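You operate a simulated robot arm through the tools that you are given. There is no shell and no other tool.

Carry out the task below with a simulated robot arm. There is one attempt and no reset: what you move stays moved.

## Task
Heat line A to 40 and line B to 50 degrees.
Fine: set dials A and B, switch heats A and B on and watch displays A and B get there; leave the other controls.

The check looks at the end state, three seconds after you hand in, the way a careful person would. Anything else that was tipped, shoved, dropped, spilled or broken makes it a failure.

## Robot
A 6-joint arm with a two-finger parallel gripper, fixed in place. Base frame: the origin is at the foot of the arm, x ahead of it, y to its left, z up. Readings come in mm, rad, newtons and seconds.
With the tool pointing down near the work surface it reaches from about 300 to 640 mm from the base axis. Its first joint turns from -2.007 to 2.007 rad. Payload 3.43 kg.
The TCP is the grasp point between the finger pads, 34 mm short of the fingertips. In the tool frame z runs along the fingers and y along their closing line. Largest opening 128 mm; finger width 24, thickness 12; the body of the gripper, 48 by 130 mm, starts 96 mm behind the TCP.
Orientation is told as [roll, pitch, yaw] about the base's x, y, z axes, in that order, counted from this pose: with the fingers straight down and closing along the base's y, the tool's x points along the base's -x, its y along +y and its z along -z.

## Interface
- The arm moves only by the tool servo_tool. Its argument "targets" is a list of rows, each a list of 7 numbers: the shift along the base's x, y, z in units of 40 mm (1.0 is 40 mm), then the turn, a rotation vector about the base's x, y, z in units of 5 degrees (1.0 is 5 degrees), then the opening, from 0 (shut) to 1 (fully open). In form: [[tx, ty, tz, wx, wy, wz, hand], ...]. A call has 1 to 20 rows; each row shifts and turns the commanded pose from where the row before left it. A call with a number of a shift or a turn outside -1 to 1 is refused whole. Rows are played at 5 a second. More than 50 mm and 0.15 rad between two rows, or a gripper value outside its range, and nothing of the call is played. A pose out of reach is approached as far as the arm can. The call stops where the force on the tool passes 40 N (or 10 N more than at its start, if that is more) or the arm is blocked; 0.2 s more then pass. The fingers move at their own pace (about 153 mm/s each) and stop on an object; they squeeze with about 33 N. The grip force told is the motor's: it shows also when the fingers shut on nothing. Time passes only in rows, and 0.2 s behind the last, so rows that do not move let the fingers close. The reply holds the time, the measured pose of the TCP, the force on the tool along the base axes, the opening and the grip force, in the units named above and with some noise, with the torque about the TCP (base axes, N m) and any sound that the robot's microphone picked up.
- Cameras (640 x 400 px; columns grow to the right, rows downward): "scene" is fixed at [381.6, -646.4, 1601.1]; the picture's right is [1.00, -0.09, 0.00], its down [-0.03, -0.34, -0.94] and it looks along [0.08, 0.94, -0.34] (base axes); focal length 344 px, centre (320, 200). "wrist" rides on the gripper at [76, -11, -160] in the tool frame; the picture's right is [0.15, 0.99, 0.00], its down [-0.88, 0.13, -0.46] and it looks along [-0.45, 0.07, 0.89] (tool axes); focal length 234 px, centre (320, 200). There is no depth. A picture from a camera that has moved, and an enlarged one, comes with that camera's place and axes in the base frame and with its lens. The place of the scene camera against the robot may be out by one fixed shift of up to 25 mm in any direction.
- grab_frame(camera): a new picture of that camera. The clock stands still meanwhile.
- slide_trunk(by): slides the trunk up (or, below 0, down) by that many mm; the arm rides with it, the base frame stays. It gives what a move gives, with no picture.
- close_up(camera, box): a new picture of the part [left, top, right, bottom] of that camera's present view, enlarged. The clock stands still meanwhile.
- close_job(): hands the job in; it is judged then, once.

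Places have to be worked out from the pictures, the camera data and where the tool is seen. Open the gripper and draw the arm clear of the work before you hand the job in, unless the task says otherwise.

The tools are called as a command line: name --pt "numbers of a row" for each row, then --argument value for the rest, lists and objects as JSON in quotes. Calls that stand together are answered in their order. servo_tool: Moves the arm, as the interface text tells. Its arguments: {"type":"object","properties":{"targets":{"type":"array","items":{"type":"array","items":{"type":"number"}}}},"required":["targets"]} The other tools are called the same way: slide_trunk (by) slides the trunk up or down; grab_frame (camera) takes a picture; close_up (camera, box) takes an enlarged picture of a part of a camera's view; close_job () hands the job in.

At the start:

```text
time: 0.0
position: [305.0, 217.4, 1303.2]
orientation: [-0.001, 0.001, 0.001]
ft_force: [-0.4, 0.2, 0.0]
ft_torque: [-0.02, 0.0, 0.02]
gripper_width: 128.0
finger_force: 0.1
trunk travel left (down, up): [-925.0, 65.0]
```

scene: 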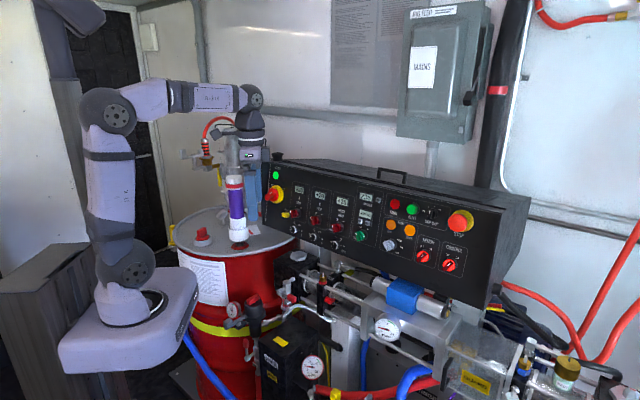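
wrist: 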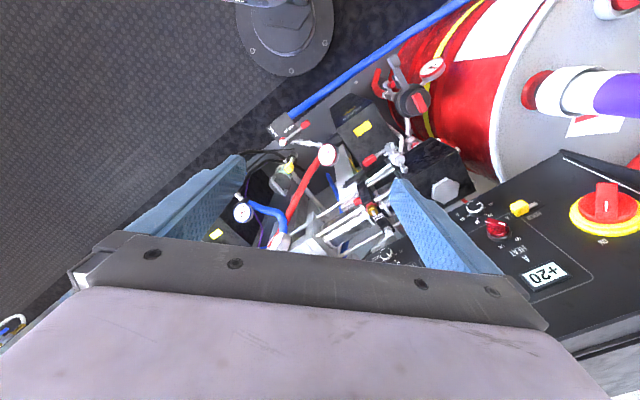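

I start by looking at the panel in detail from the scene camera.

close_up --camera "scene" --box '[255, 155, 415, 255]'

close_up --camera "scene" --box '[370, 185, 530, 285]'

close_up --camera "scene" --box '[260, 170, 340, 220]'

close_up --camera "scene" --box '[270, 200, 350, 250]'

close_up --camera "wrist" --box '[440, 160, 640, 285]'

```text
4.00 times, centred on (335, 205) of scene
camera zoom: at [381.6, -646.4, 1601.1], right [1.0, -0.09, 0.0], down [-0.03, -0.34, -0.94], along [0.08, 0.94, -0.34], focal length 1377 px, centre (260, 180)
```

zoom: 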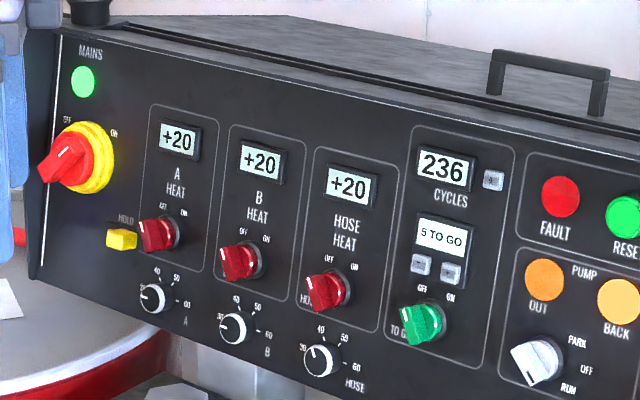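

```text
4.00 times, centred on (450, 235) of scene
camera zoom: at [381.6, -646.4, 1601.1], right [1.0, -0.09, 0.0], down [-0.03, -0.34, -0.94], along [0.08, 0.94, -0.34], focal length 1377 px, centre (-200, 60)
```

zoom: 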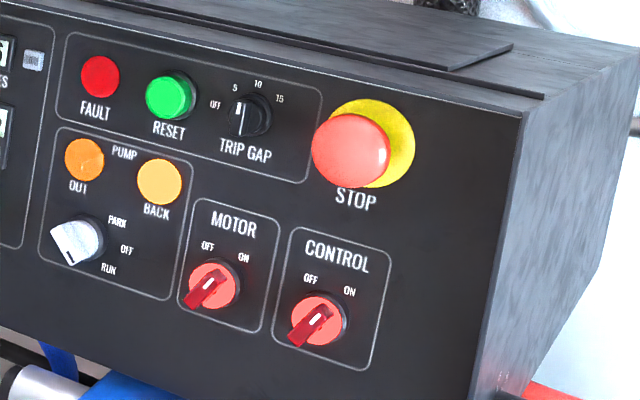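

```text
8.00 times, centred on (300, 195) of scene
camera zoom: at [381.6, -646.4, 1601.1], right [1.0, -0.09, 0.0], down [-0.03, -0.34, -0.94], along [0.08, 0.94, -0.34], focal length 2754 px, centre (480, 240)
```

zoom: 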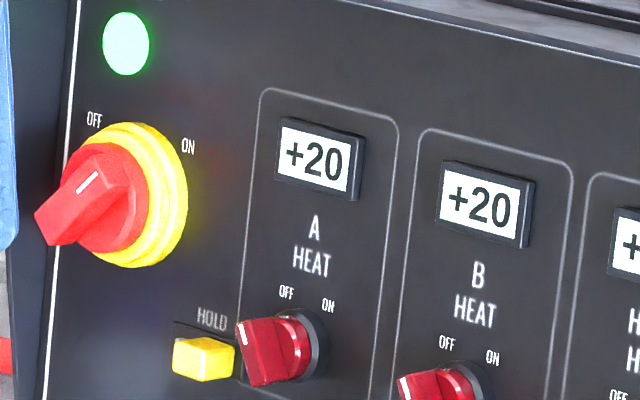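

```text
8.00 times, centred on (310, 225) of scene
camera zoom: at [381.6, -646.4, 1601.1], right [1.0, -0.09, 0.0], down [-0.03, -0.34, -0.94], along [0.08, 0.94, -0.34], focal length 2754 px, centre (400, 0)
```

zoom: 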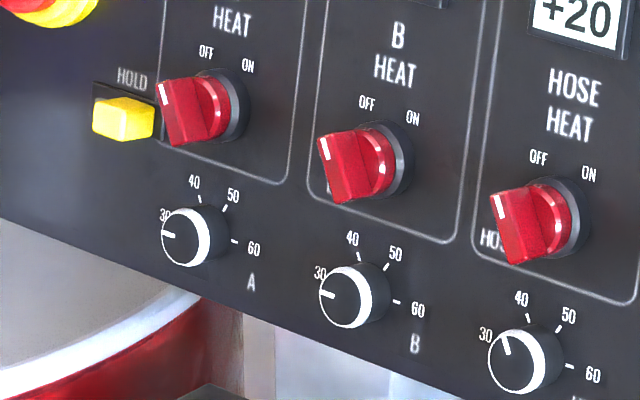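

```text
3.20 times, centred on (540, 222) of wrist
camera zoom: at [228.8, 203.4, 1464.1], right [-0.15, 0.99, 0.0], down [0.88, 0.13, 0.46], along [0.45, 0.07, -0.89], focal length 749 px, centre (-384, 128)
```

zoom: 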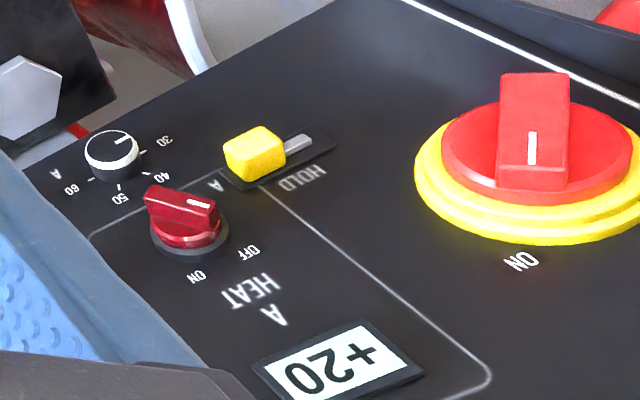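

The panel faces the robot at roughly 45° yaw and leans back about 15°. I'm first yawing the tool about 50° to face it, keeping the position nearly the same, then I'll look again.

servo_tool --pt "0 0 0 0 0 1 0.5" --pt "0 0 0 0 0 1 0.5" --pt "0 0 0 0 0 1 0.5" --pt "0 0 0 0 0 1 0.5" --pt "0 0 0 0 0 1 0.5" --pt "0 0 0 0 0 1 0.5" --pt "0 0 0 0 0 1 0.5" --pt "0 0 0 0 0 1 0.5" --pt "0 0 0 0 0 1 0.5" --pt "0 0 0 0 0 0.9 0.5"

grab_frame --camera "wrist"

grab_frame --camera "scene"

```text
time: 2.2
position: [305.8, 216.9, 1305.4]
orientation: [0.0, 0.0, 0.866]
ft_force: [0.7, -1.0, 0.2]
ft_torque: [-0.02, -0.01, -0.02]
gripper_width: 63.9
finger_force: 0.2
trunk travel left (down, up): [-925.0, 65.0]
```

```text
taken
camera wrist: at [264.5, 149.7, 1464.7], right [-0.85, 0.53, 0.0], down [0.47, 0.75, 0.46], along [0.24, 0.39, -0.89], focal length 234 px, centre (320, 200)
```

wrist: 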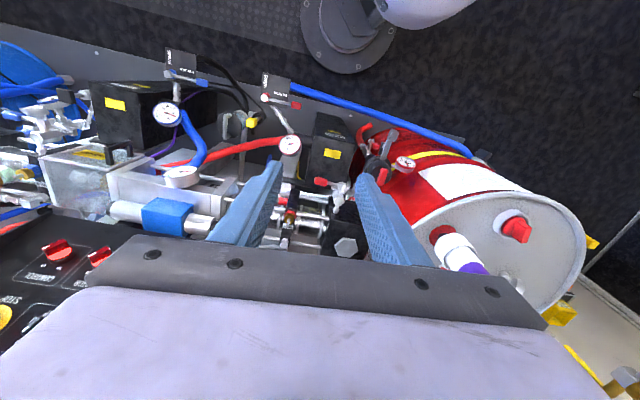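

```text
taken
```

scene: 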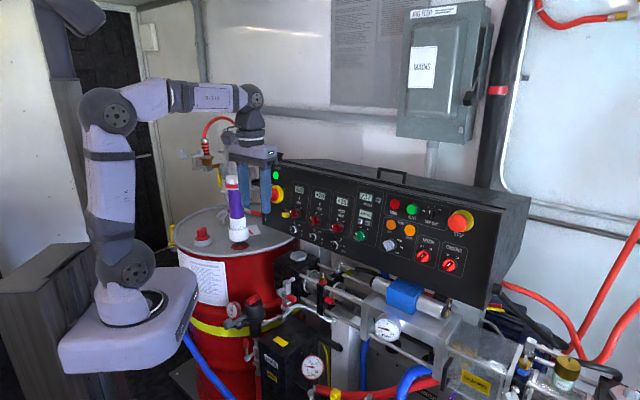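

There is a purple/white bottle standing close to the left front of the panel, which I must not touch. I'm zooming in on it and on the surrounding clearance.

close_up --camera "scene" --box '[190, 150, 310, 270]'

close_up --camera "wrist" --box '[400, 180, 600, 305]'

```text
3.33 times, centred on (250, 210) of scene
camera zoom: at [381.6, -646.4, 1601.1], right [1.0, -0.09, 0.0], down [-0.03, -0.34, -0.94], along [0.08, 0.94, -0.34], focal length 1148 px, centre (553, 167)
```

zoom: 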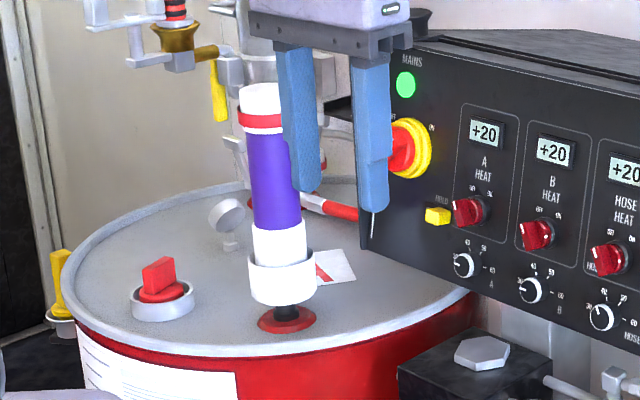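

```text
3.20 times, centred on (500, 242) of wrist
camera zoom: at [264.5, 149.7, 1464.7], right [-0.85, 0.53, 0.0], down [0.47, 0.75, 0.46], along [0.24, 0.39, -0.89], focal length 749 px, centre (-256, 64)
```

zoom: 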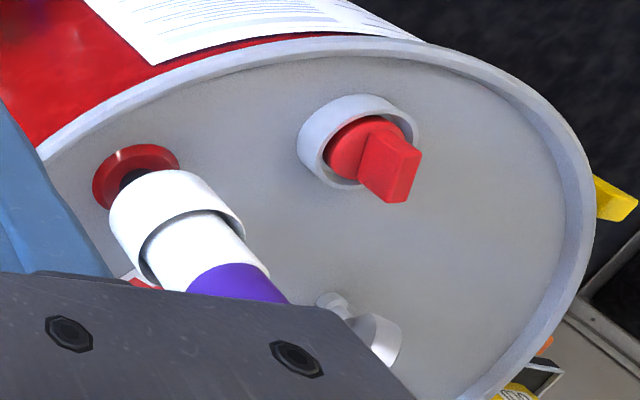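

It is a breather fixed on the drum, about 200 mm left of dial A and so clear of the work. I'm now pitching the tool up to face the panel while moving to a standoff about 200 mm in front of dial A, the first half now.

servo_tool --pt "-0.125 0.268 -0.2 0.988 -0.845 0 0.4" --pt "-0.125 0.268 -0.2 0.988 -0.845 0 0.4" --pt "-0.125 0.268 -0.2 0.988 -0.845 0 0.4" --pt "-0.125 0.268 -0.2 0.988 -0.845 0 0.4" --pt "-0.125 0.268 -0.2 0.988 -0.845 0 0.4" --pt "-0.125 0.268 -0.2 0.988 -0.845 0 0.4"

grab_frame --camera "wrist"

grab_frame --camera "scene"

```text
time: 3.6
position: [297.2, 311.0, 1248.5]
orientation: [0.001, -0.683, 0.864]
ft_force: [0.6, 0.0, -0.4]
ft_torque: [0.0, -0.02, 0.0]
gripper_width: 51.3
finger_force: 0.0
out of reach, approached as far as the arm can: row 4, 5, 6
trunk travel left (down, up): [-925.0, 65.0]
```

```text
taken
camera wrist: at [200.7, 179.0, 1325.0], right [-0.83, 0.56, -0.09], down [0.16, 0.39, 0.91], along [0.54, 0.74, -0.41], focal length 234 px, centre (320, 200)
```

wrist: 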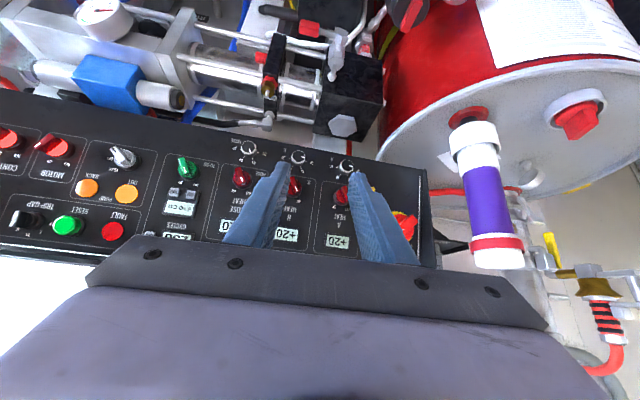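

```text
taken
```

scene: 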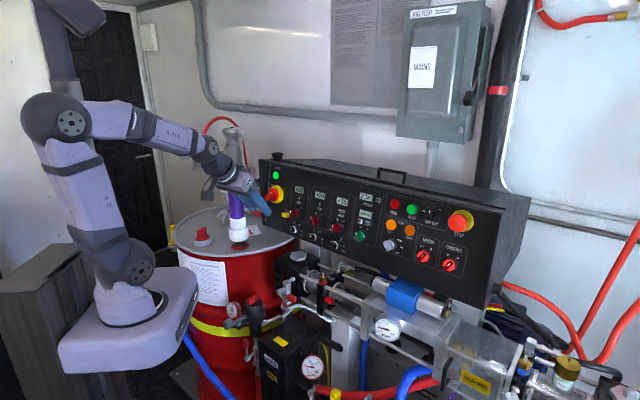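

The wrist view shows the whole panel, but the arm is folded too tightly at this radius because its shoulder is level with the work. I'll raise the tool about 240 mm and then lower the trunk by the same amount, so the arm works with more room.

servo_tool --pt "0 0 0.5 0 0 0 0.4" --pt "0 0 1 0 0 0 0.4" --pt "0 0 1 0 0 0 0.4" --pt "0 0 1 0 0 0 0.4" --pt "0 0 1 0 0 0 0.4" --pt "0 0 1 0 0 0 0.4" --pt "0 0 0.5 0 0 0 0.4"

grab_frame --camera "scene"

```text
time: 5.2
position: [303.3, 320.7, 1486.5]
orientation: [0.0, -0.681, 0.864]
ft_force: [0.1, 0.1, 0.3]
ft_torque: [0.0, -0.01, -0.01]
gripper_width: 51.2
finger_force: 0.0
out of reach, approached as far as the arm can: row 1, 2
trunk travel left (down, up): [-925.0, 65.0]
```

```text
taken
```

scene: 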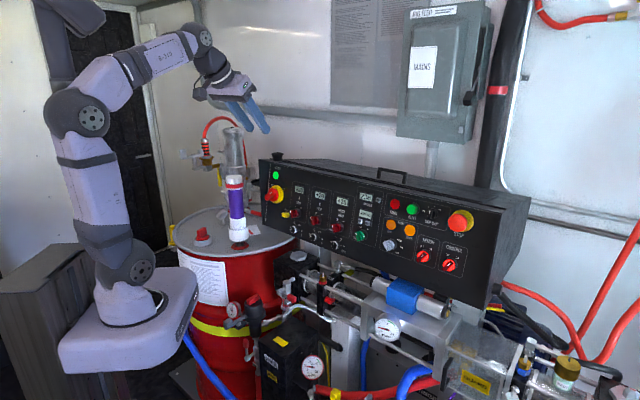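

The tool is now well above the panel. Lowering the trunk by 240 mm should put the tool back at about z 1247.

slide_trunk --by -240

grab_frame --camera "scene"

grab_frame --camera "wrist"

```text
time: 7.7
position: [303.9, 320.7, 1246.8]
orientation: [0.0, -0.68, 0.863]
ft_force: [0.1, -0.1, -0.5]
ft_torque: [0.01, 0.0, -0.04]
gripper_width: 51.0
finger_force: 0.0
trunk travel left (down, up): [-685.0, 305.0]
```

```text
taken
```

scene: 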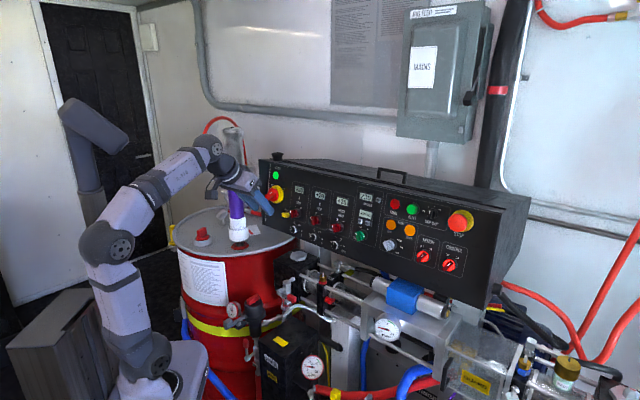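

```text
taken
camera wrist: at [208.0, 189.8, 1323.5], right [-0.83, 0.56, -0.09], down [0.16, 0.39, 0.91], along [0.54, 0.74, -0.41], focal length 234 px, centre (320, 200)
```

wrist: 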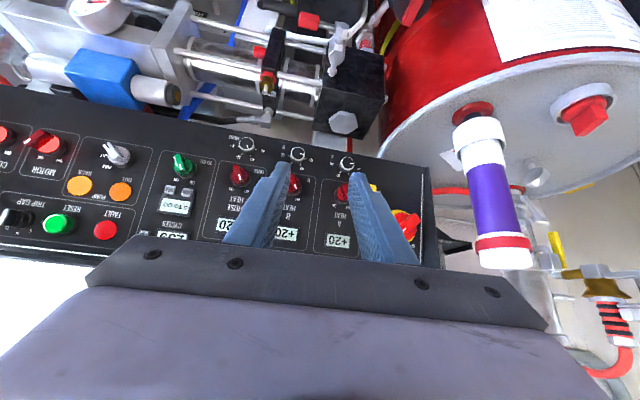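

The shoulder is lower now. I'm finishing the pitch-up so the tool faces the panel squarely, moving to about 180 mm in front of dial A.

servo_tool --pt "-0.04 0.38 -0.45 0.897 -0.767 0 0.4" --pt "-0.04 0.38 -0.45 0.897 -0.767 0 0.4" --pt "-0.04 0.38 -0.45 0.897 -0.767 0 0.4" --pt "-0.04 0.38 -0.45 0.897 -0.767 0 0.4" --pt "-0.04 0.38 -0.45 0.897 -0.767 0 0.4" --pt "-0.04 0.38 -0.45 0.897 -0.767 0 0.4"

grab_frame --camera "wrist"

grab_frame --camera "scene"

```text
time: 9.1
position: [301.0, 424.3, 1139.8]
orientation: [0.025, -1.293, 0.835]
ft_force: [0.6, 1.3, 2.0]
ft_torque: [-0.07, 0.01, -0.04]
gripper_width: 51.1
finger_force: 0.1
out of reach, approached as far as the arm can: row 2, 3
trunk travel left (down, up): [-685.0, 305.0]
```

```text
taken
camera wrist: at [195.1, 282.2, 1110.6], right [-0.78, 0.61, -0.13], down [-0.22, -0.07, 0.97], along [0.59, 0.79, 0.19], focal length 234 px, centre (320, 200)
```

wrist: 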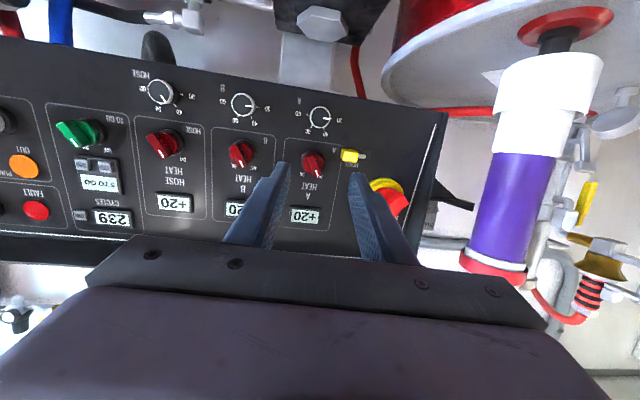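

```text
taken
```

scene: 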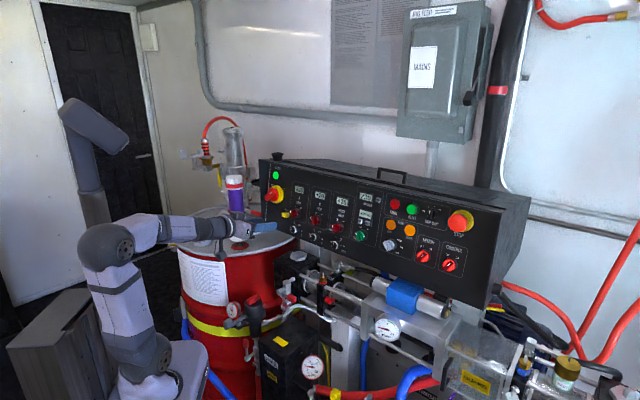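

Triangulating from several wrist views gives consistent positions: dial A ≈ (406, 540, 1062), dial B ≈ (475, 466, 1062), with the panel facing azimuth ~44°. I'll take detailed close-ups of the dials and switches.

close_up --camera "wrist" --box '[210, 80, 370, 180]'

close_up --camera "scene" --box '[280, 200, 328, 250]'

close_up --camera "wrist" --box '[280, 90, 376, 150]'

```text
4.00 times, centred on (290, 130) of wrist
camera zoom: at [195.1, 282.2, 1110.6], right [-0.78, 0.61, -0.13], down [-0.22, -0.07, 0.97], along [0.59, 0.79, 0.19], focal length 937 px, centre (440, 480)
```

zoom: 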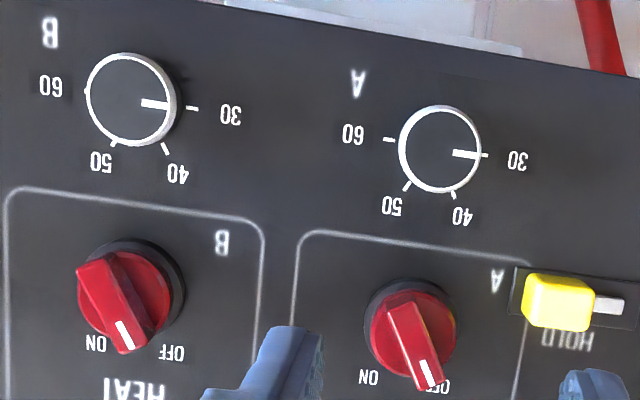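

```text
8.00 times, centred on (304, 225) of scene
camera zoom: at [381.6, -646.4, 1601.1], right [1.0, -0.09, 0.0], down [-0.03, -0.34, -0.94], along [0.08, 0.94, -0.34], focal length 2754 px, centre (448, 0)
```

zoom: 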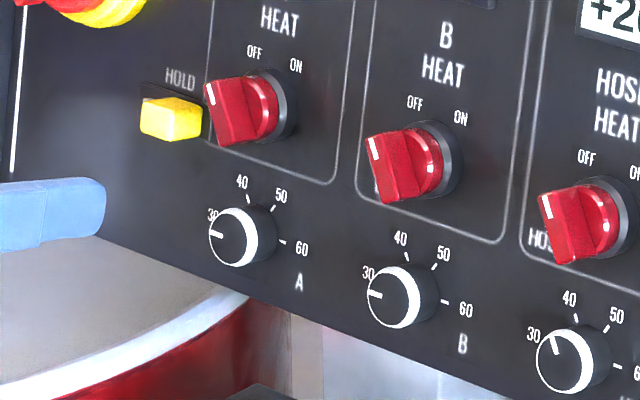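

```text
6.67 times, centred on (328, 120) of wrist
camera zoom: at [195.1, 282.2, 1110.6], right [-0.78, 0.61, -0.13], down [-0.22, -0.07, 0.97], along [0.59, 0.79, 0.19], focal length 1561 px, centre (267, 733)
```

zoom: 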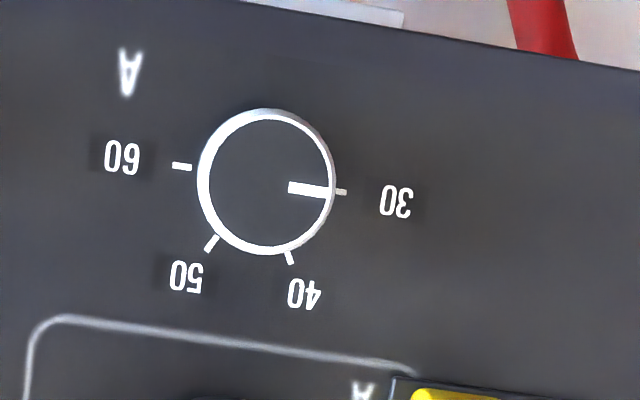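

I have the details I need: the ticks are 60° apart on each dial, both dials sit at 30, each knob is about 27 mm across and only about 10–12 mm tall, and the panel tilts back about 10°. I'm aligning the tool with the panel normal and moving to about 100 mm off dial A's axis.

servo_tool --pt "0.346 0.441 -0.515 0.274 -0.282 -0.34 0.4" --pt "0.346 0.441 -0.515 0.274 -0.282 -0.34 0.4" --pt "0.346 0.441 -0.515 0.274 -0.282 -0.34 0.4" --pt "0 0 0 0 0 0 0.4"

grab_frame --camera "wrist"

close_up --camera "scene" --box '[210, 165, 370, 265]'

```text
time: 10.1
position: [342.9, 479.8, 1078.6]
orientation: [-0.024, -1.402, 0.797]
ft_force: [0.3, -0.9, -0.3]
ft_torque: [0.03, -0.01, 0.02]
gripper_width: 51.3
finger_force: 0.1
trunk travel left (down, up): [-685.0, 305.0]
```

```text
taken
camera wrist: at [228.2, 349.0, 1031.2], right [-0.71, 0.69, -0.15], down [-0.31, -0.11, 0.94], along [0.63, 0.72, 0.29], focal length 234 px, centre (320, 200)
```

wrist: 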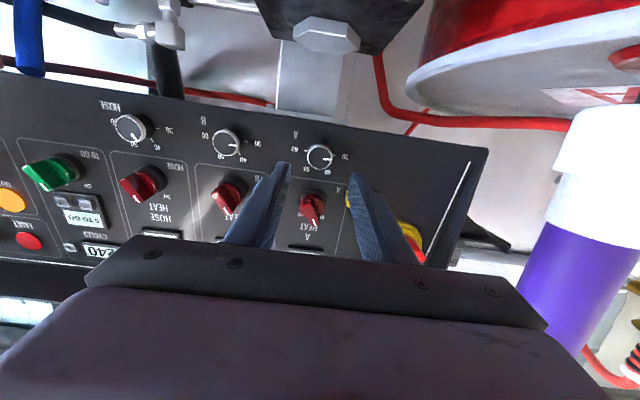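

```text
4.00 times, centred on (290, 215) of scene
camera zoom: at [381.6, -646.4, 1601.1], right [1.0, -0.09, 0.0], down [-0.03, -0.34, -0.94], along [0.08, 0.94, -0.34], focal length 1377 px, centre (440, 140)
```

zoom: 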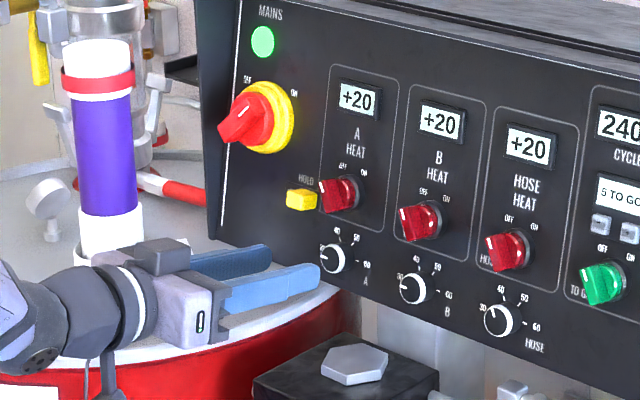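

The tool is now well aligned with the panel normal. A zoom on dial A from here will refine its position.

close_up --camera "wrist" --box '[256, 120, 384, 200]'

close_up --camera "wrist" --box '[180, 100, 308, 180]'

```text
5.00 times, centred on (320, 160) of wrist
camera zoom: at [228.2, 349.0, 1031.2], right [-0.71, 0.69, -0.15], down [-0.31, -0.11, 0.94], along [0.63, 0.72, 0.29], focal length 1171 px, centre (320, 400)
```

zoom: 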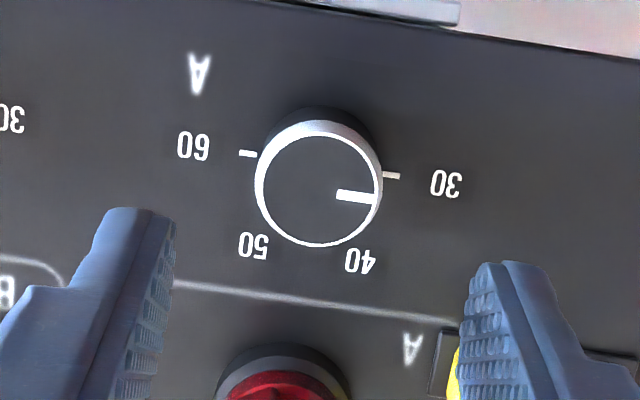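

```text
5.00 times, centred on (244, 140) of wrist
camera zoom: at [228.2, 349.0, 1031.2], right [-0.71, 0.69, -0.15], down [-0.31, -0.11, 0.94], along [0.63, 0.72, 0.29], focal length 1171 px, centre (700, 500)
```

zoom: 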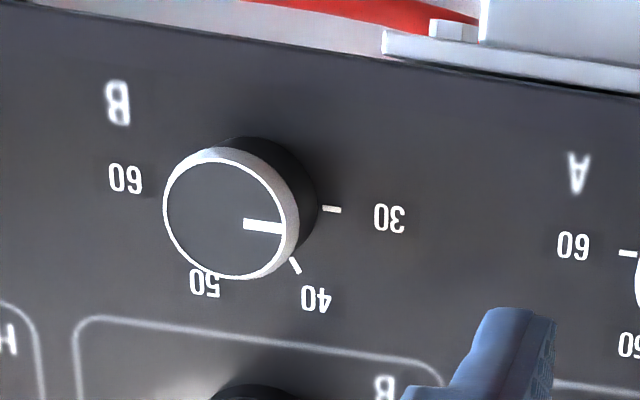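

Triangulation puts dial A's face at (405, 539, 1062), with the panel about 20 mm behind it and the tool axis within 2 mm of the dial axis. I'm rolling the tool 45° counter-clockwise as seen from the front, so the clockwise turn has room.

servo_tool --pt "0 0 0 -0.908 -0.885 0.216 0.4" --pt "0 0 0 -0.908 -0.885 0.216 0.4" --pt "0 0 0 -0.908 -0.885 0.216 0.4" --pt "0 0 0 -0.908 -0.885 0.216 0.4" --pt "0 0 0 -0.908 -0.885 0.216 0.4" --pt "0 0 0 -0.908 -0.885 0.216 0.4" --pt "0 0 0 -0.908 -0.885 0.216 0.4" --pt "0 0 0 0 0 0 0.4"

grab_frame --camera "wrist"

close_up --camera "scene" --box '[210, 165, 370, 265]'

```text
time: 11.9
position: [340.9, 476.3, 1078.3]
orientation: [-1.333, -0.765, 2.175]
ft_force: [0.1, -0.5, 0.0]
ft_torque: [0.01, -0.03, -0.01]
gripper_width: 50.9
finger_force: 0.0
trunk travel left (down, up): [-685.0, 305.0]
```

```text
taken
camera wrist: at [266.0, 314.9, 1062.1], right [-0.51, 0.33, -0.8], down [-0.76, 0.26, 0.6], along [0.4, 0.91, 0.11], focal length 234 px, centre (320, 200)
```

wrist: 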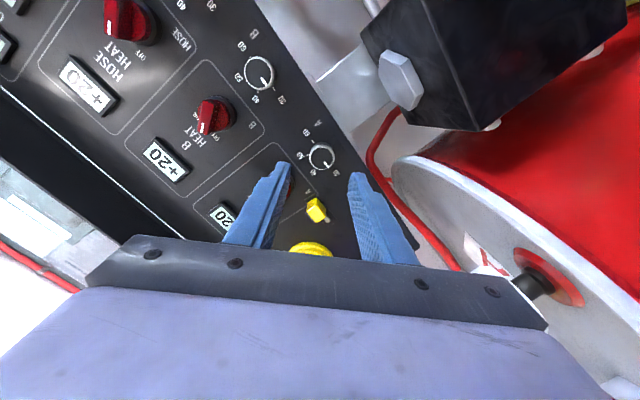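

```text
4.00 times, centred on (290, 215) of scene
camera zoom: at [381.6, -646.4, 1601.1], right [1.0, -0.09, 0.0], down [-0.03, -0.34, -0.94], along [0.08, 0.94, -0.34], focal length 1377 px, centre (440, 140)
```

zoom: 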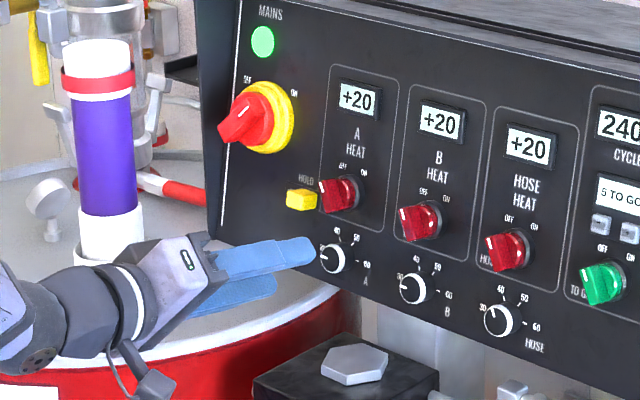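

The roll is done. I'm checking the alignment with dial A from this viewpoint.

close_up --camera "wrist" --box '[256, 120, 384, 200]'

```text
5.00 times, centred on (320, 160) of wrist
camera zoom: at [266.0, 314.9, 1062.1], right [-0.51, 0.33, -0.8], down [-0.76, 0.26, 0.6], along [0.4, 0.91, 0.11], focal length 1171 px, centre (320, 400)
```

zoom: 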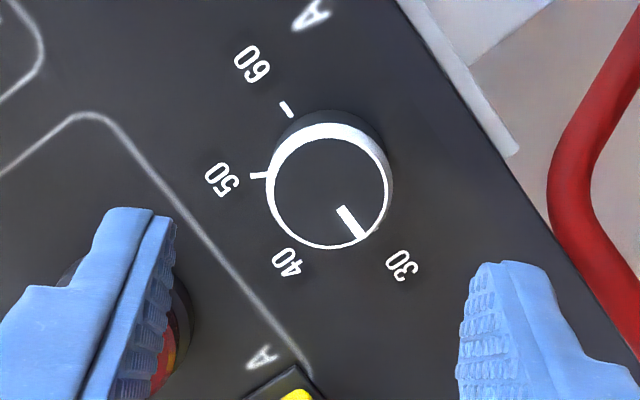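

The dial axis is about 2 mm below the tool axis. I'm advancing 45 mm with that correction, leaving the tips just short of the knob face.

servo_tool --pt "0.4 0.386 -0.121 0 0 0 0.36" --pt "0.4 0.386 -0.121 0 0 0 0.36" --pt "0 0 0 0 0 0 0.36"

grab_frame --camera "wrist"

close_up --camera "wrist" --box '[240, 100, 400, 200]'

close_up --camera "scene" --box '[250, 200, 330, 250]'

```text
time: 12.7
position: [372.8, 506.5, 1069.7]
orientation: [-1.333, -0.767, 2.176]
ft_force: [0.0, -0.4, 0.3]
ft_torque: [0.0, 0.01, -0.02]
gripper_width: 46.1
finger_force: 0.1
trunk travel left (down, up): [-685.0, 305.0]
```

```text
taken
camera wrist: at [297.0, 344.4, 1052.2], right [-0.51, 0.33, -0.79], down [-0.76, 0.26, 0.6], along [0.4, 0.91, 0.11], focal length 234 px, centre (320, 200)
```

wrist: 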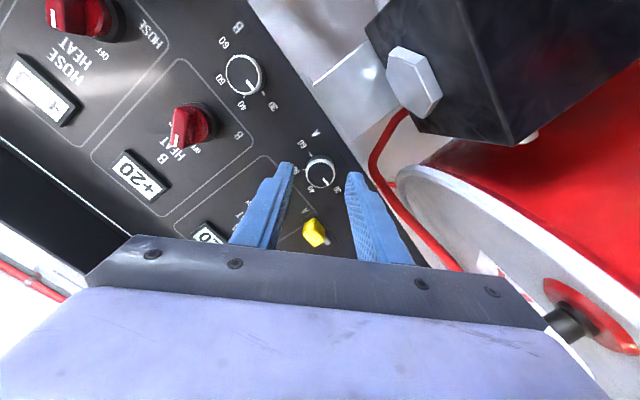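

```text
4.00 times, centred on (320, 150) of wrist
camera zoom: at [297.0, 344.4, 1052.2], right [-0.51, 0.33, -0.79], down [-0.76, 0.26, 0.6], along [0.4, 0.91, 0.11], focal length 937 px, centre (320, 400)
```

zoom: 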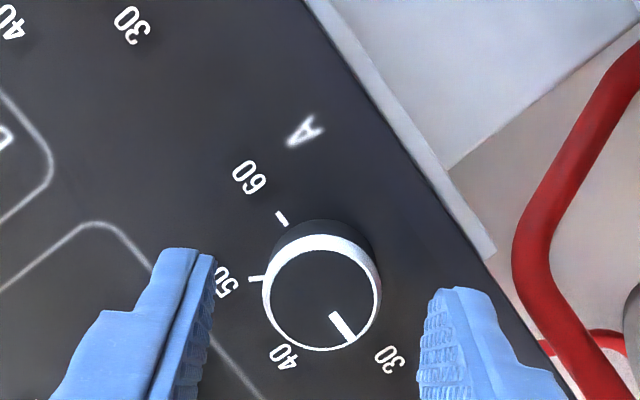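

```text
8.00 times, centred on (290, 225) of scene
camera zoom: at [381.6, -646.4, 1601.1], right [1.0, -0.09, 0.0], down [-0.03, -0.34, -0.94], along [0.08, 0.94, -0.34], focal length 2754 px, centre (560, 0)
```

zoom: 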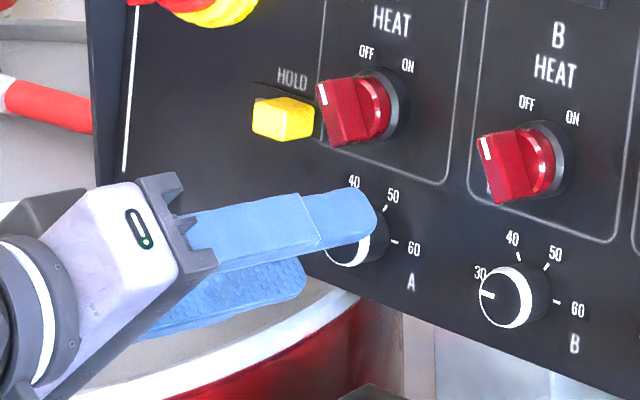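

The knob sits centred between the fingers. I'm advancing another 24 mm in small steps so the pads straddle the knob, watching for contact.

servo_tool --pt "0.1414 0.1373 -0.034 0 0 0 0.36" --pt "0.1414 0.1373 -0.034 0 0 0 0.36" --pt "0.1414 0.1373 -0.034 0 0 0 0.36" --pt "0 0 0 0 0 0 0.36"

close_up --camera "wrist" --box '[240, 130, 400, 230]'

close_up --camera "scene" --box '[265, 205, 329, 245]'

```text
time: 13.7
position: [389.8, 524.5, 1065.4]
orientation: [-1.334, -0.766, 2.175]
ft_force: [0.4, -0.4, 0.2]
ft_torque: [0.04, -0.01, 0.0]
gripper_width: 46.0
finger_force: 0.0
trunk travel left (down, up): [-685.0, 305.0]
```

```text
4.00 times, centred on (320, 180) of wrist
camera zoom: at [314.5, 362.1, 1048.4], right [-0.51, 0.33, -0.79], down [-0.76, 0.26, 0.6], along [0.4, 0.91, 0.11], focal length 937 px, centre (320, 280)
```

zoom: 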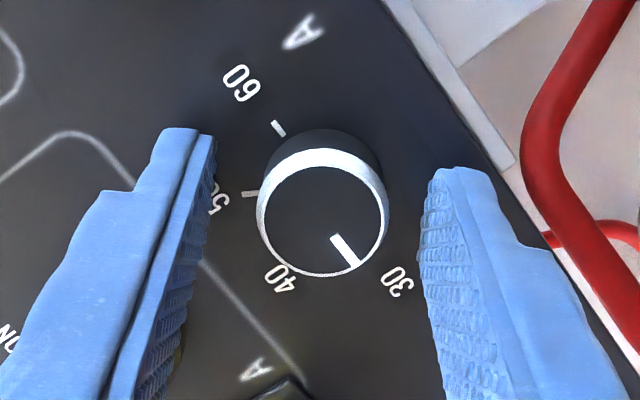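

```text
10.00 times, centred on (297, 225) of scene
camera zoom: at [381.6, -646.4, 1601.1], right [1.0, -0.09, 0.0], down [-0.03, -0.34, -0.94], along [0.08, 0.94, -0.34], focal length 3443 px, centre (550, -50)
```

zoom: 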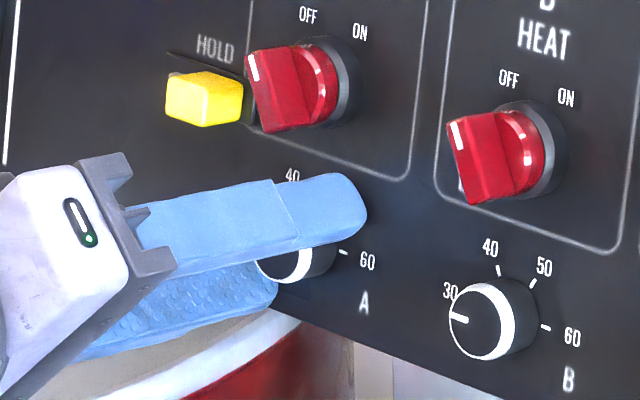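

The tips are about 10 mm past the knob face and nothing has touched. I'm going in 3 mm more and closing gently on the knob.

servo_tool --pt "0.053 0.0515 -0.0128 0 0 0 0.36" --pt "0 0 0 0 0 0 0.27" --pt "0 0 0 0 0 0 0.2" --pt "0 0 0 0 0 0 0.17" --pt "0 0 0 0 0 0 0.17"

close_up --camera "wrist" --box '[240, 130, 400, 230]'

close_up --camera "scene" --box '[265, 205, 329, 245]'

```text
time: 14.9
position: [390.1, 527.2, 1064.5]
orientation: [-1.333, -0.766, 2.176]
ft_force: [-10.9, -4.7, -4.1]
ft_torque: [-0.29, 0.27, 0.32]
gripper_width: 27.7
finger_force: 5.1
trunk travel left (down, up): [-685.0, 305.0]
```

```text
4.00 times, centred on (320, 180) of wrist
camera zoom: at [315.2, 364.1, 1047.8], right [-0.51, 0.33, -0.79], down [-0.76, 0.26, 0.6], along [0.4, 0.91, 0.11], focal length 937 px, centre (320, 280)
```

zoom: 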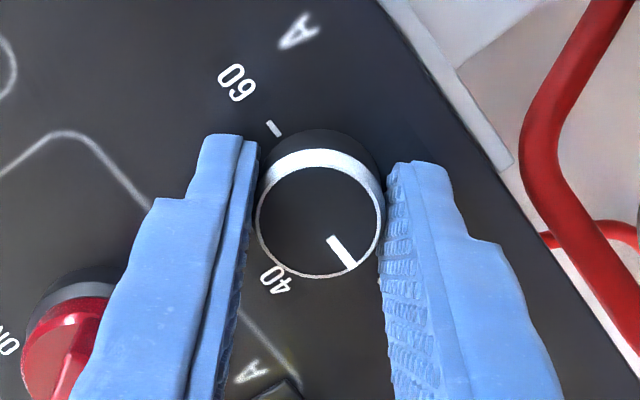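

```text
10.00 times, centred on (297, 225) of scene
camera zoom: at [381.6, -646.4, 1601.1], right [1.0, -0.09, 0.0], down [-0.03, -0.34, -0.94], along [0.08, 0.94, -0.34], focal length 3443 px, centre (550, -50)
```

zoom: 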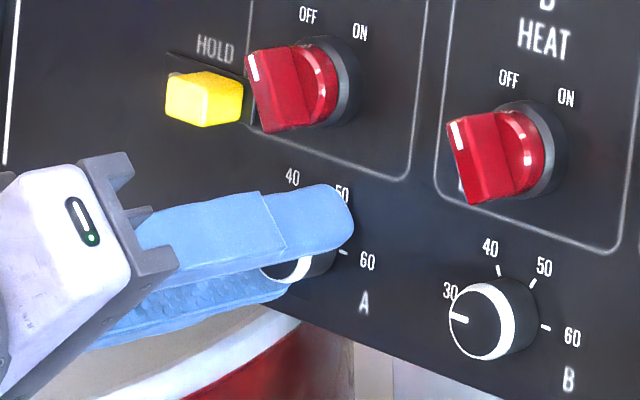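

The fingers sit on the knob at 27.7 mm, but there's about 10 N pushing outward, so the tips may be brushing the panel. I'm easing open, backing off 2.5 mm with a small lateral correction, and gripping again.

servo_tool --pt "0 0 0 0 0 0 0.28" --pt "-0.044 -0.043 0.0106 0 0 0 0.28" --pt "-0.0089 0.0058 -0.0138 0 0 0 0.28" --pt "0 0 0 0 0 0 0.28"

servo_tool --pt "0 0 0 0 0 0 0.2" --pt "0 0 0 0 0 0 0.17" --pt "0 0 0 0 0 0 0.15" --pt "0 0 0 0 0 0 0.15"

```text
time: 15.9
position: [389.4, 525.8, 1063.8]
orientation: [-1.334, -0.765, 2.176]
ft_force: [-0.3, 0.8, 0.9]
ft_torque: [-0.01, -0.02, -0.01]
gripper_width: 35.9
finger_force: 0.0
trunk travel left (down, up): [-685.0, 305.0]
```

```text
time: 16.9
position: [390.8, 524.5, 1065.2]
orientation: [-1.333, -0.769, 2.178]
ft_force: [2.6, 0.2, 4.1]
ft_torque: [-0.31, 0.44, 0.46]
gripper_width: 26.6
finger_force: 44.9
trunk travel left (down, up): [-685.0, 305.0]
```

The grip is good at 26.6 mm wide with small side forces. I'm turning dial A clockwise 30° first and checking that the knob follows.

servo_tool --pt "0 0 0 0.707 0.687 -0.17 0.15" --pt "0 0 0 0.707 0.687 -0.17 0.15" --pt "0 0 0 0.707 0.687 -0.17 0.15" --pt "0 0 0 0.707 0.687 -0.17 0.15" --pt "0 0 0 0.707 0.687 -0.17 0.15" --pt "0 0 0 0.707 0.687 -0.17 0.15"

close_up --camera "wrist" --box '[240, 130, 400, 230]'

close_up --camera "scene" --box '[265, 205, 329, 245]'

```text
time: 18.3
position: [390.5, 525.7, 1064.8]
orientation: [-0.989, -1.258, 1.783]
ft_force: [1.9, 1.3, 5.0]
ft_torque: [-0.38, 0.52, 0.5]
gripper_width: 26.4
finger_force: 45.3
trunk travel left (down, up): [-685.0, 305.0]
```

```text
4.00 times, centred on (320, 180) of wrist
camera zoom: at [289.9, 381.8, 1022.9], right [-0.69, 0.61, -0.39], down [-0.47, 0.04, 0.88], along [0.55, 0.79, 0.26], focal length 937 px, centre (320, 280)
```

zoom: 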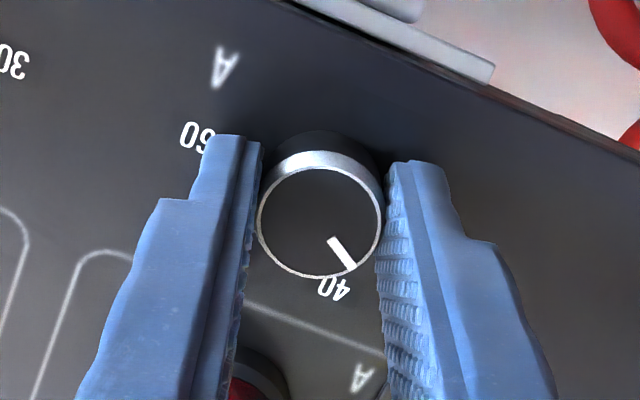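

```text
10.00 times, centred on (297, 225) of scene
camera zoom: at [381.6, -646.4, 1601.1], right [1.0, -0.09, 0.0], down [-0.03, -0.34, -0.94], along [0.08, 0.94, -0.34], focal length 3443 px, centre (550, -50)
```

zoom: 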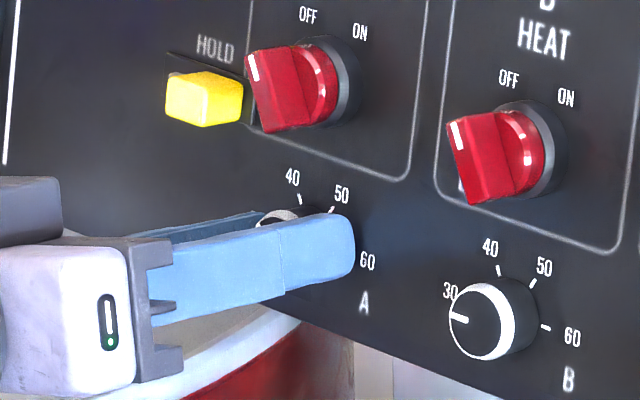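

The knob turns with the gripper. Turning the remaining 30° toward 40.

servo_tool --pt "0 0 0 0.707 0.687 -0.17 0.15" --pt "0 0 0 0.707 0.687 -0.17 0.15" --pt "0 0 0 0.707 0.687 -0.17 0.15" --pt "0 0 0 0.707 0.687 -0.17 0.15" --pt "0 0 0 0.707 0.687 -0.17 0.15" --pt "0 0 0 0.707 0.687 -0.17 0.15" --pt "0 0 0 0 0 0 0.15"

close_up --camera "wrist" --box '[240, 130, 400, 230]'

close_up --camera "scene" --box '[265, 205, 329, 245]'

```text
time: 19.9
position: [388.8, 524.8, 1064.5]
orientation: [0.981, -1.263, -0.23]
ft_force: [0.9, 1.3, 4.4]
ft_torque: [-0.19, 0.28, 0.57]
gripper_width: 26.2
finger_force: 44.9
trunk travel left (down, up): [-685.0, 305.0]
```

```text
4.00 times, centred on (320, 180) of wrist
camera zoom: at [261.6, 409.3, 1016.9], right [-0.68, 0.72, 0.11], down [-0.15, -0.28, 0.95], along [0.72, 0.63, 0.3], focal length 937 px, centre (320, 280)
```

zoom: 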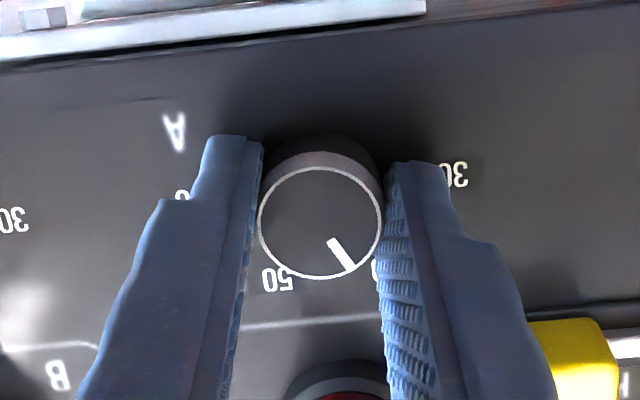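

```text
10.00 times, centred on (297, 225) of scene
camera zoom: at [381.6, -646.4, 1601.1], right [1.0, -0.09, 0.0], down [-0.03, -0.34, -0.94], along [0.08, 0.94, -0.34], focal length 3443 px, centre (550, -50)
```

zoom: 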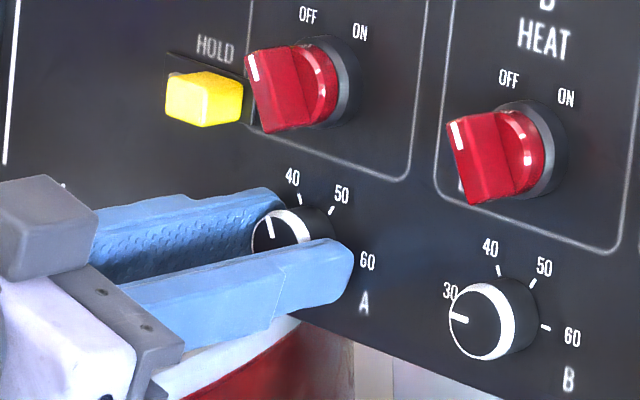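

The mark appears to point at 40. I'm opening slightly and backing off 40 mm to read it properly.

servo_tool --pt "0 0 0 0 0 0 0.3" --pt "0 0 0 0 0 0 0.3" --pt "-0.353 -0.343 0.085 0 0 0 0.3" --pt "-0.353 -0.343 0.085 0 0 0 0.3" --pt "-0.353 -0.343 0.085 0 0 0 0.3" --pt "0 0 0 0 0 0 0.3"

close_up --camera "wrist" --box '[256, 120, 384, 200]'

close_up --camera "scene" --box '[265, 205, 329, 245]'

grab_frame --camera "wrist"

```text
time: 21.3
position: [348.3, 482.1, 1074.8]
orientation: [0.976, -1.263, -0.225]
ft_force: [-0.3, 0.1, 0.6]
ft_torque: [0.02, 0.03, 0.01]
gripper_width: 38.2
finger_force: 0.0
trunk travel left (down, up): [-685.0, 305.0]
```

```text
5.00 times, centred on (320, 160) of wrist
camera zoom: at [219.5, 366.9, 1026.6], right [-0.68, 0.72, 0.11], down [-0.15, -0.28, 0.95], along [0.72, 0.63, 0.3], focal length 1171 px, centre (320, 400)
```

zoom: 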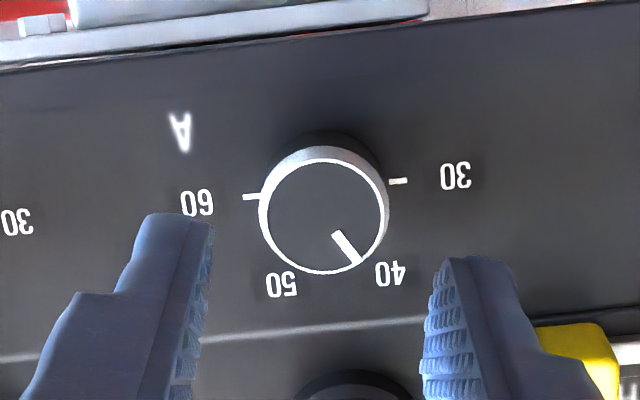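

```text
10.00 times, centred on (297, 225) of scene
camera zoom: at [381.6, -646.4, 1601.1], right [1.0, -0.09, 0.0], down [-0.03, -0.34, -0.94], along [0.08, 0.94, -0.34], focal length 3443 px, centre (550, -50)
```

zoom: 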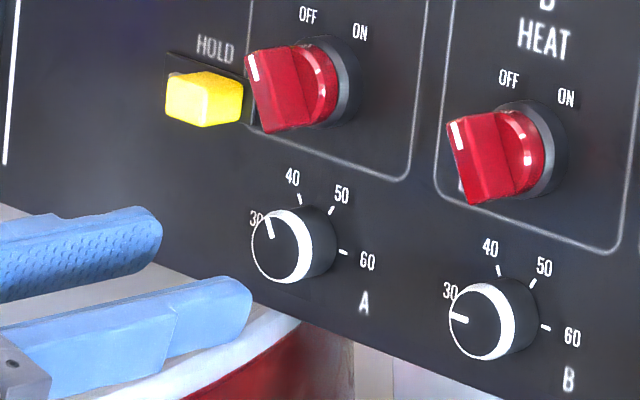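

```text
taken
camera wrist: at [219.5, 366.9, 1026.6], right [-0.68, 0.72, 0.11], down [-0.15, -0.28, 0.95], along [0.72, 0.63, 0.3], focal length 234 px, centre (320, 200)
```

wrist: 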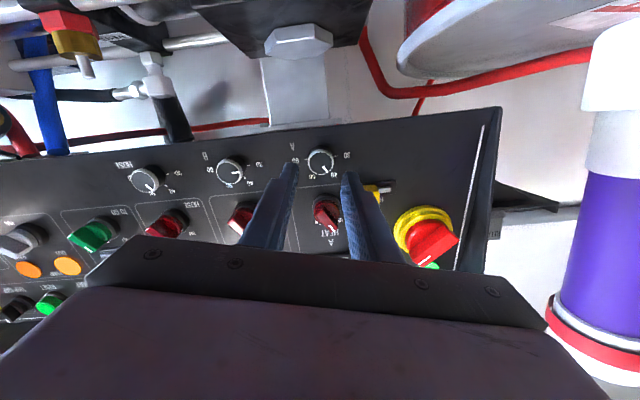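

Dial A reads 40 within about half a degree. Dial B is about 98.7 mm to the right along the panel row, so I'm moving to a standoff in front of it while rolling the tool back 60°.

servo_tool --pt "0.1635 -0.1225 -0.005 -0.707 -0.687 0.17 0.32" --pt "0.1635 -0.1225 -0.005 -0.707 -0.687 0.17 0.36" --pt "0.1635 -0.1225 -0.005 -0.707 -0.687 0.17 0.36" --pt "0.1635 -0.1225 -0.005 -0.707 -0.687 0.17 0.36" --pt "0.1635 -0.1225 -0.005 -0.707 -0.687 0.17 0.36" --pt "0.1635 -0.1225 -0.005 -0.707 -0.687 0.17 0.36" --pt "0.1635 -0.1225 -0.005 -0.707 -0.687 0.17 0.36" --pt "0.1635 -0.1225 -0.005 -0.707 -0.687 0.17 0.36" --pt "0.1635 -0.1225 -0.005 -0.707 -0.687 0.17 0.36" --pt "0.1635 -0.1225 -0.005 -0.707 -0.687 0.17 0.36" --pt "0.1635 -0.1225 -0.005 -0.707 -0.687 0.17 0.36" --pt "0.1635 -0.1225 -0.005 -0.707 -0.687 0.17 0.36" --pt "0 0 0 0 0 0 0.36"

grab_frame --camera "wrist"

close_up --camera "wrist" --box '[240, 100, 400, 200]'

close_up --camera "scene" --box '[250, 180, 346, 240]'

```text
time: 24.1
position: [427.2, 425.3, 1072.1]
orientation: [-1.331, -0.764, 2.178]
ft_force: [0.2, 0.3, -0.8]
ft_torque: [0.01, 0.01, 0.02]
gripper_width: 46.1
finger_force: 0.0
trunk travel left (down, up): [-685.0, 305.0]
```

```text
taken
camera wrist: at [350.3, 263.6, 1055.3], right [-0.51, 0.33, -0.79], down [-0.76, 0.26, 0.6], along [0.4, 0.91, 0.11], focal length 234 px, centre (320, 200)
```

wrist: 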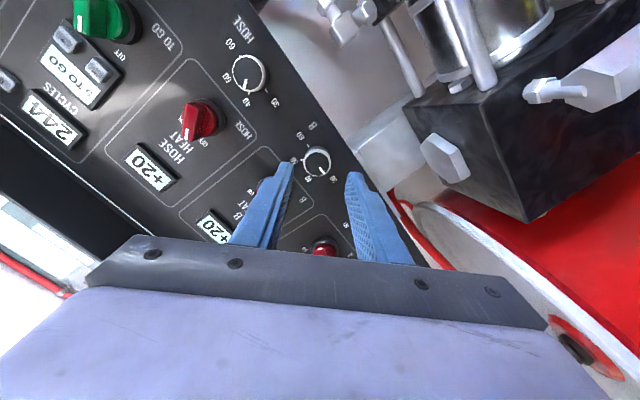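

```text
4.00 times, centred on (320, 150) of wrist
camera zoom: at [350.3, 263.6, 1055.3], right [-0.51, 0.33, -0.79], down [-0.76, 0.26, 0.6], along [0.4, 0.91, 0.11], focal length 937 px, centre (320, 400)
```

zoom: 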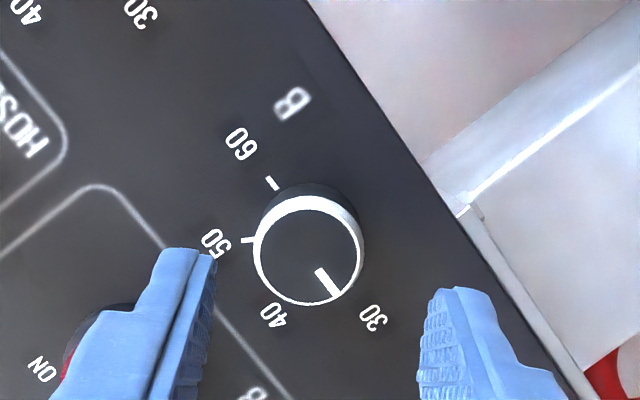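

```text
6.67 times, centred on (298, 210) of scene
camera zoom: at [381.6, -646.4, 1601.1], right [1.0, -0.09, 0.0], down [-0.03, -0.34, -0.94], along [0.08, 0.94, -0.34], focal length 2295 px, centre (467, 133)
```

zoom: 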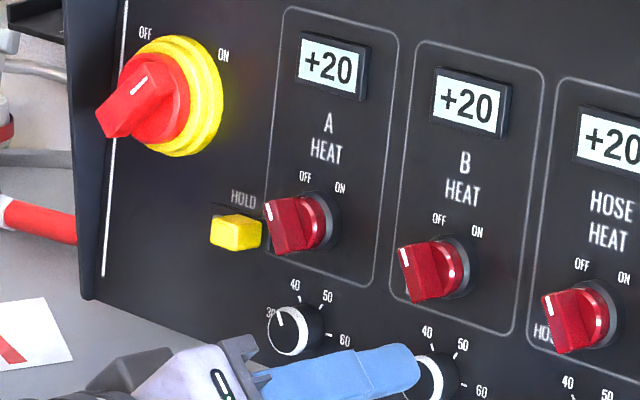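

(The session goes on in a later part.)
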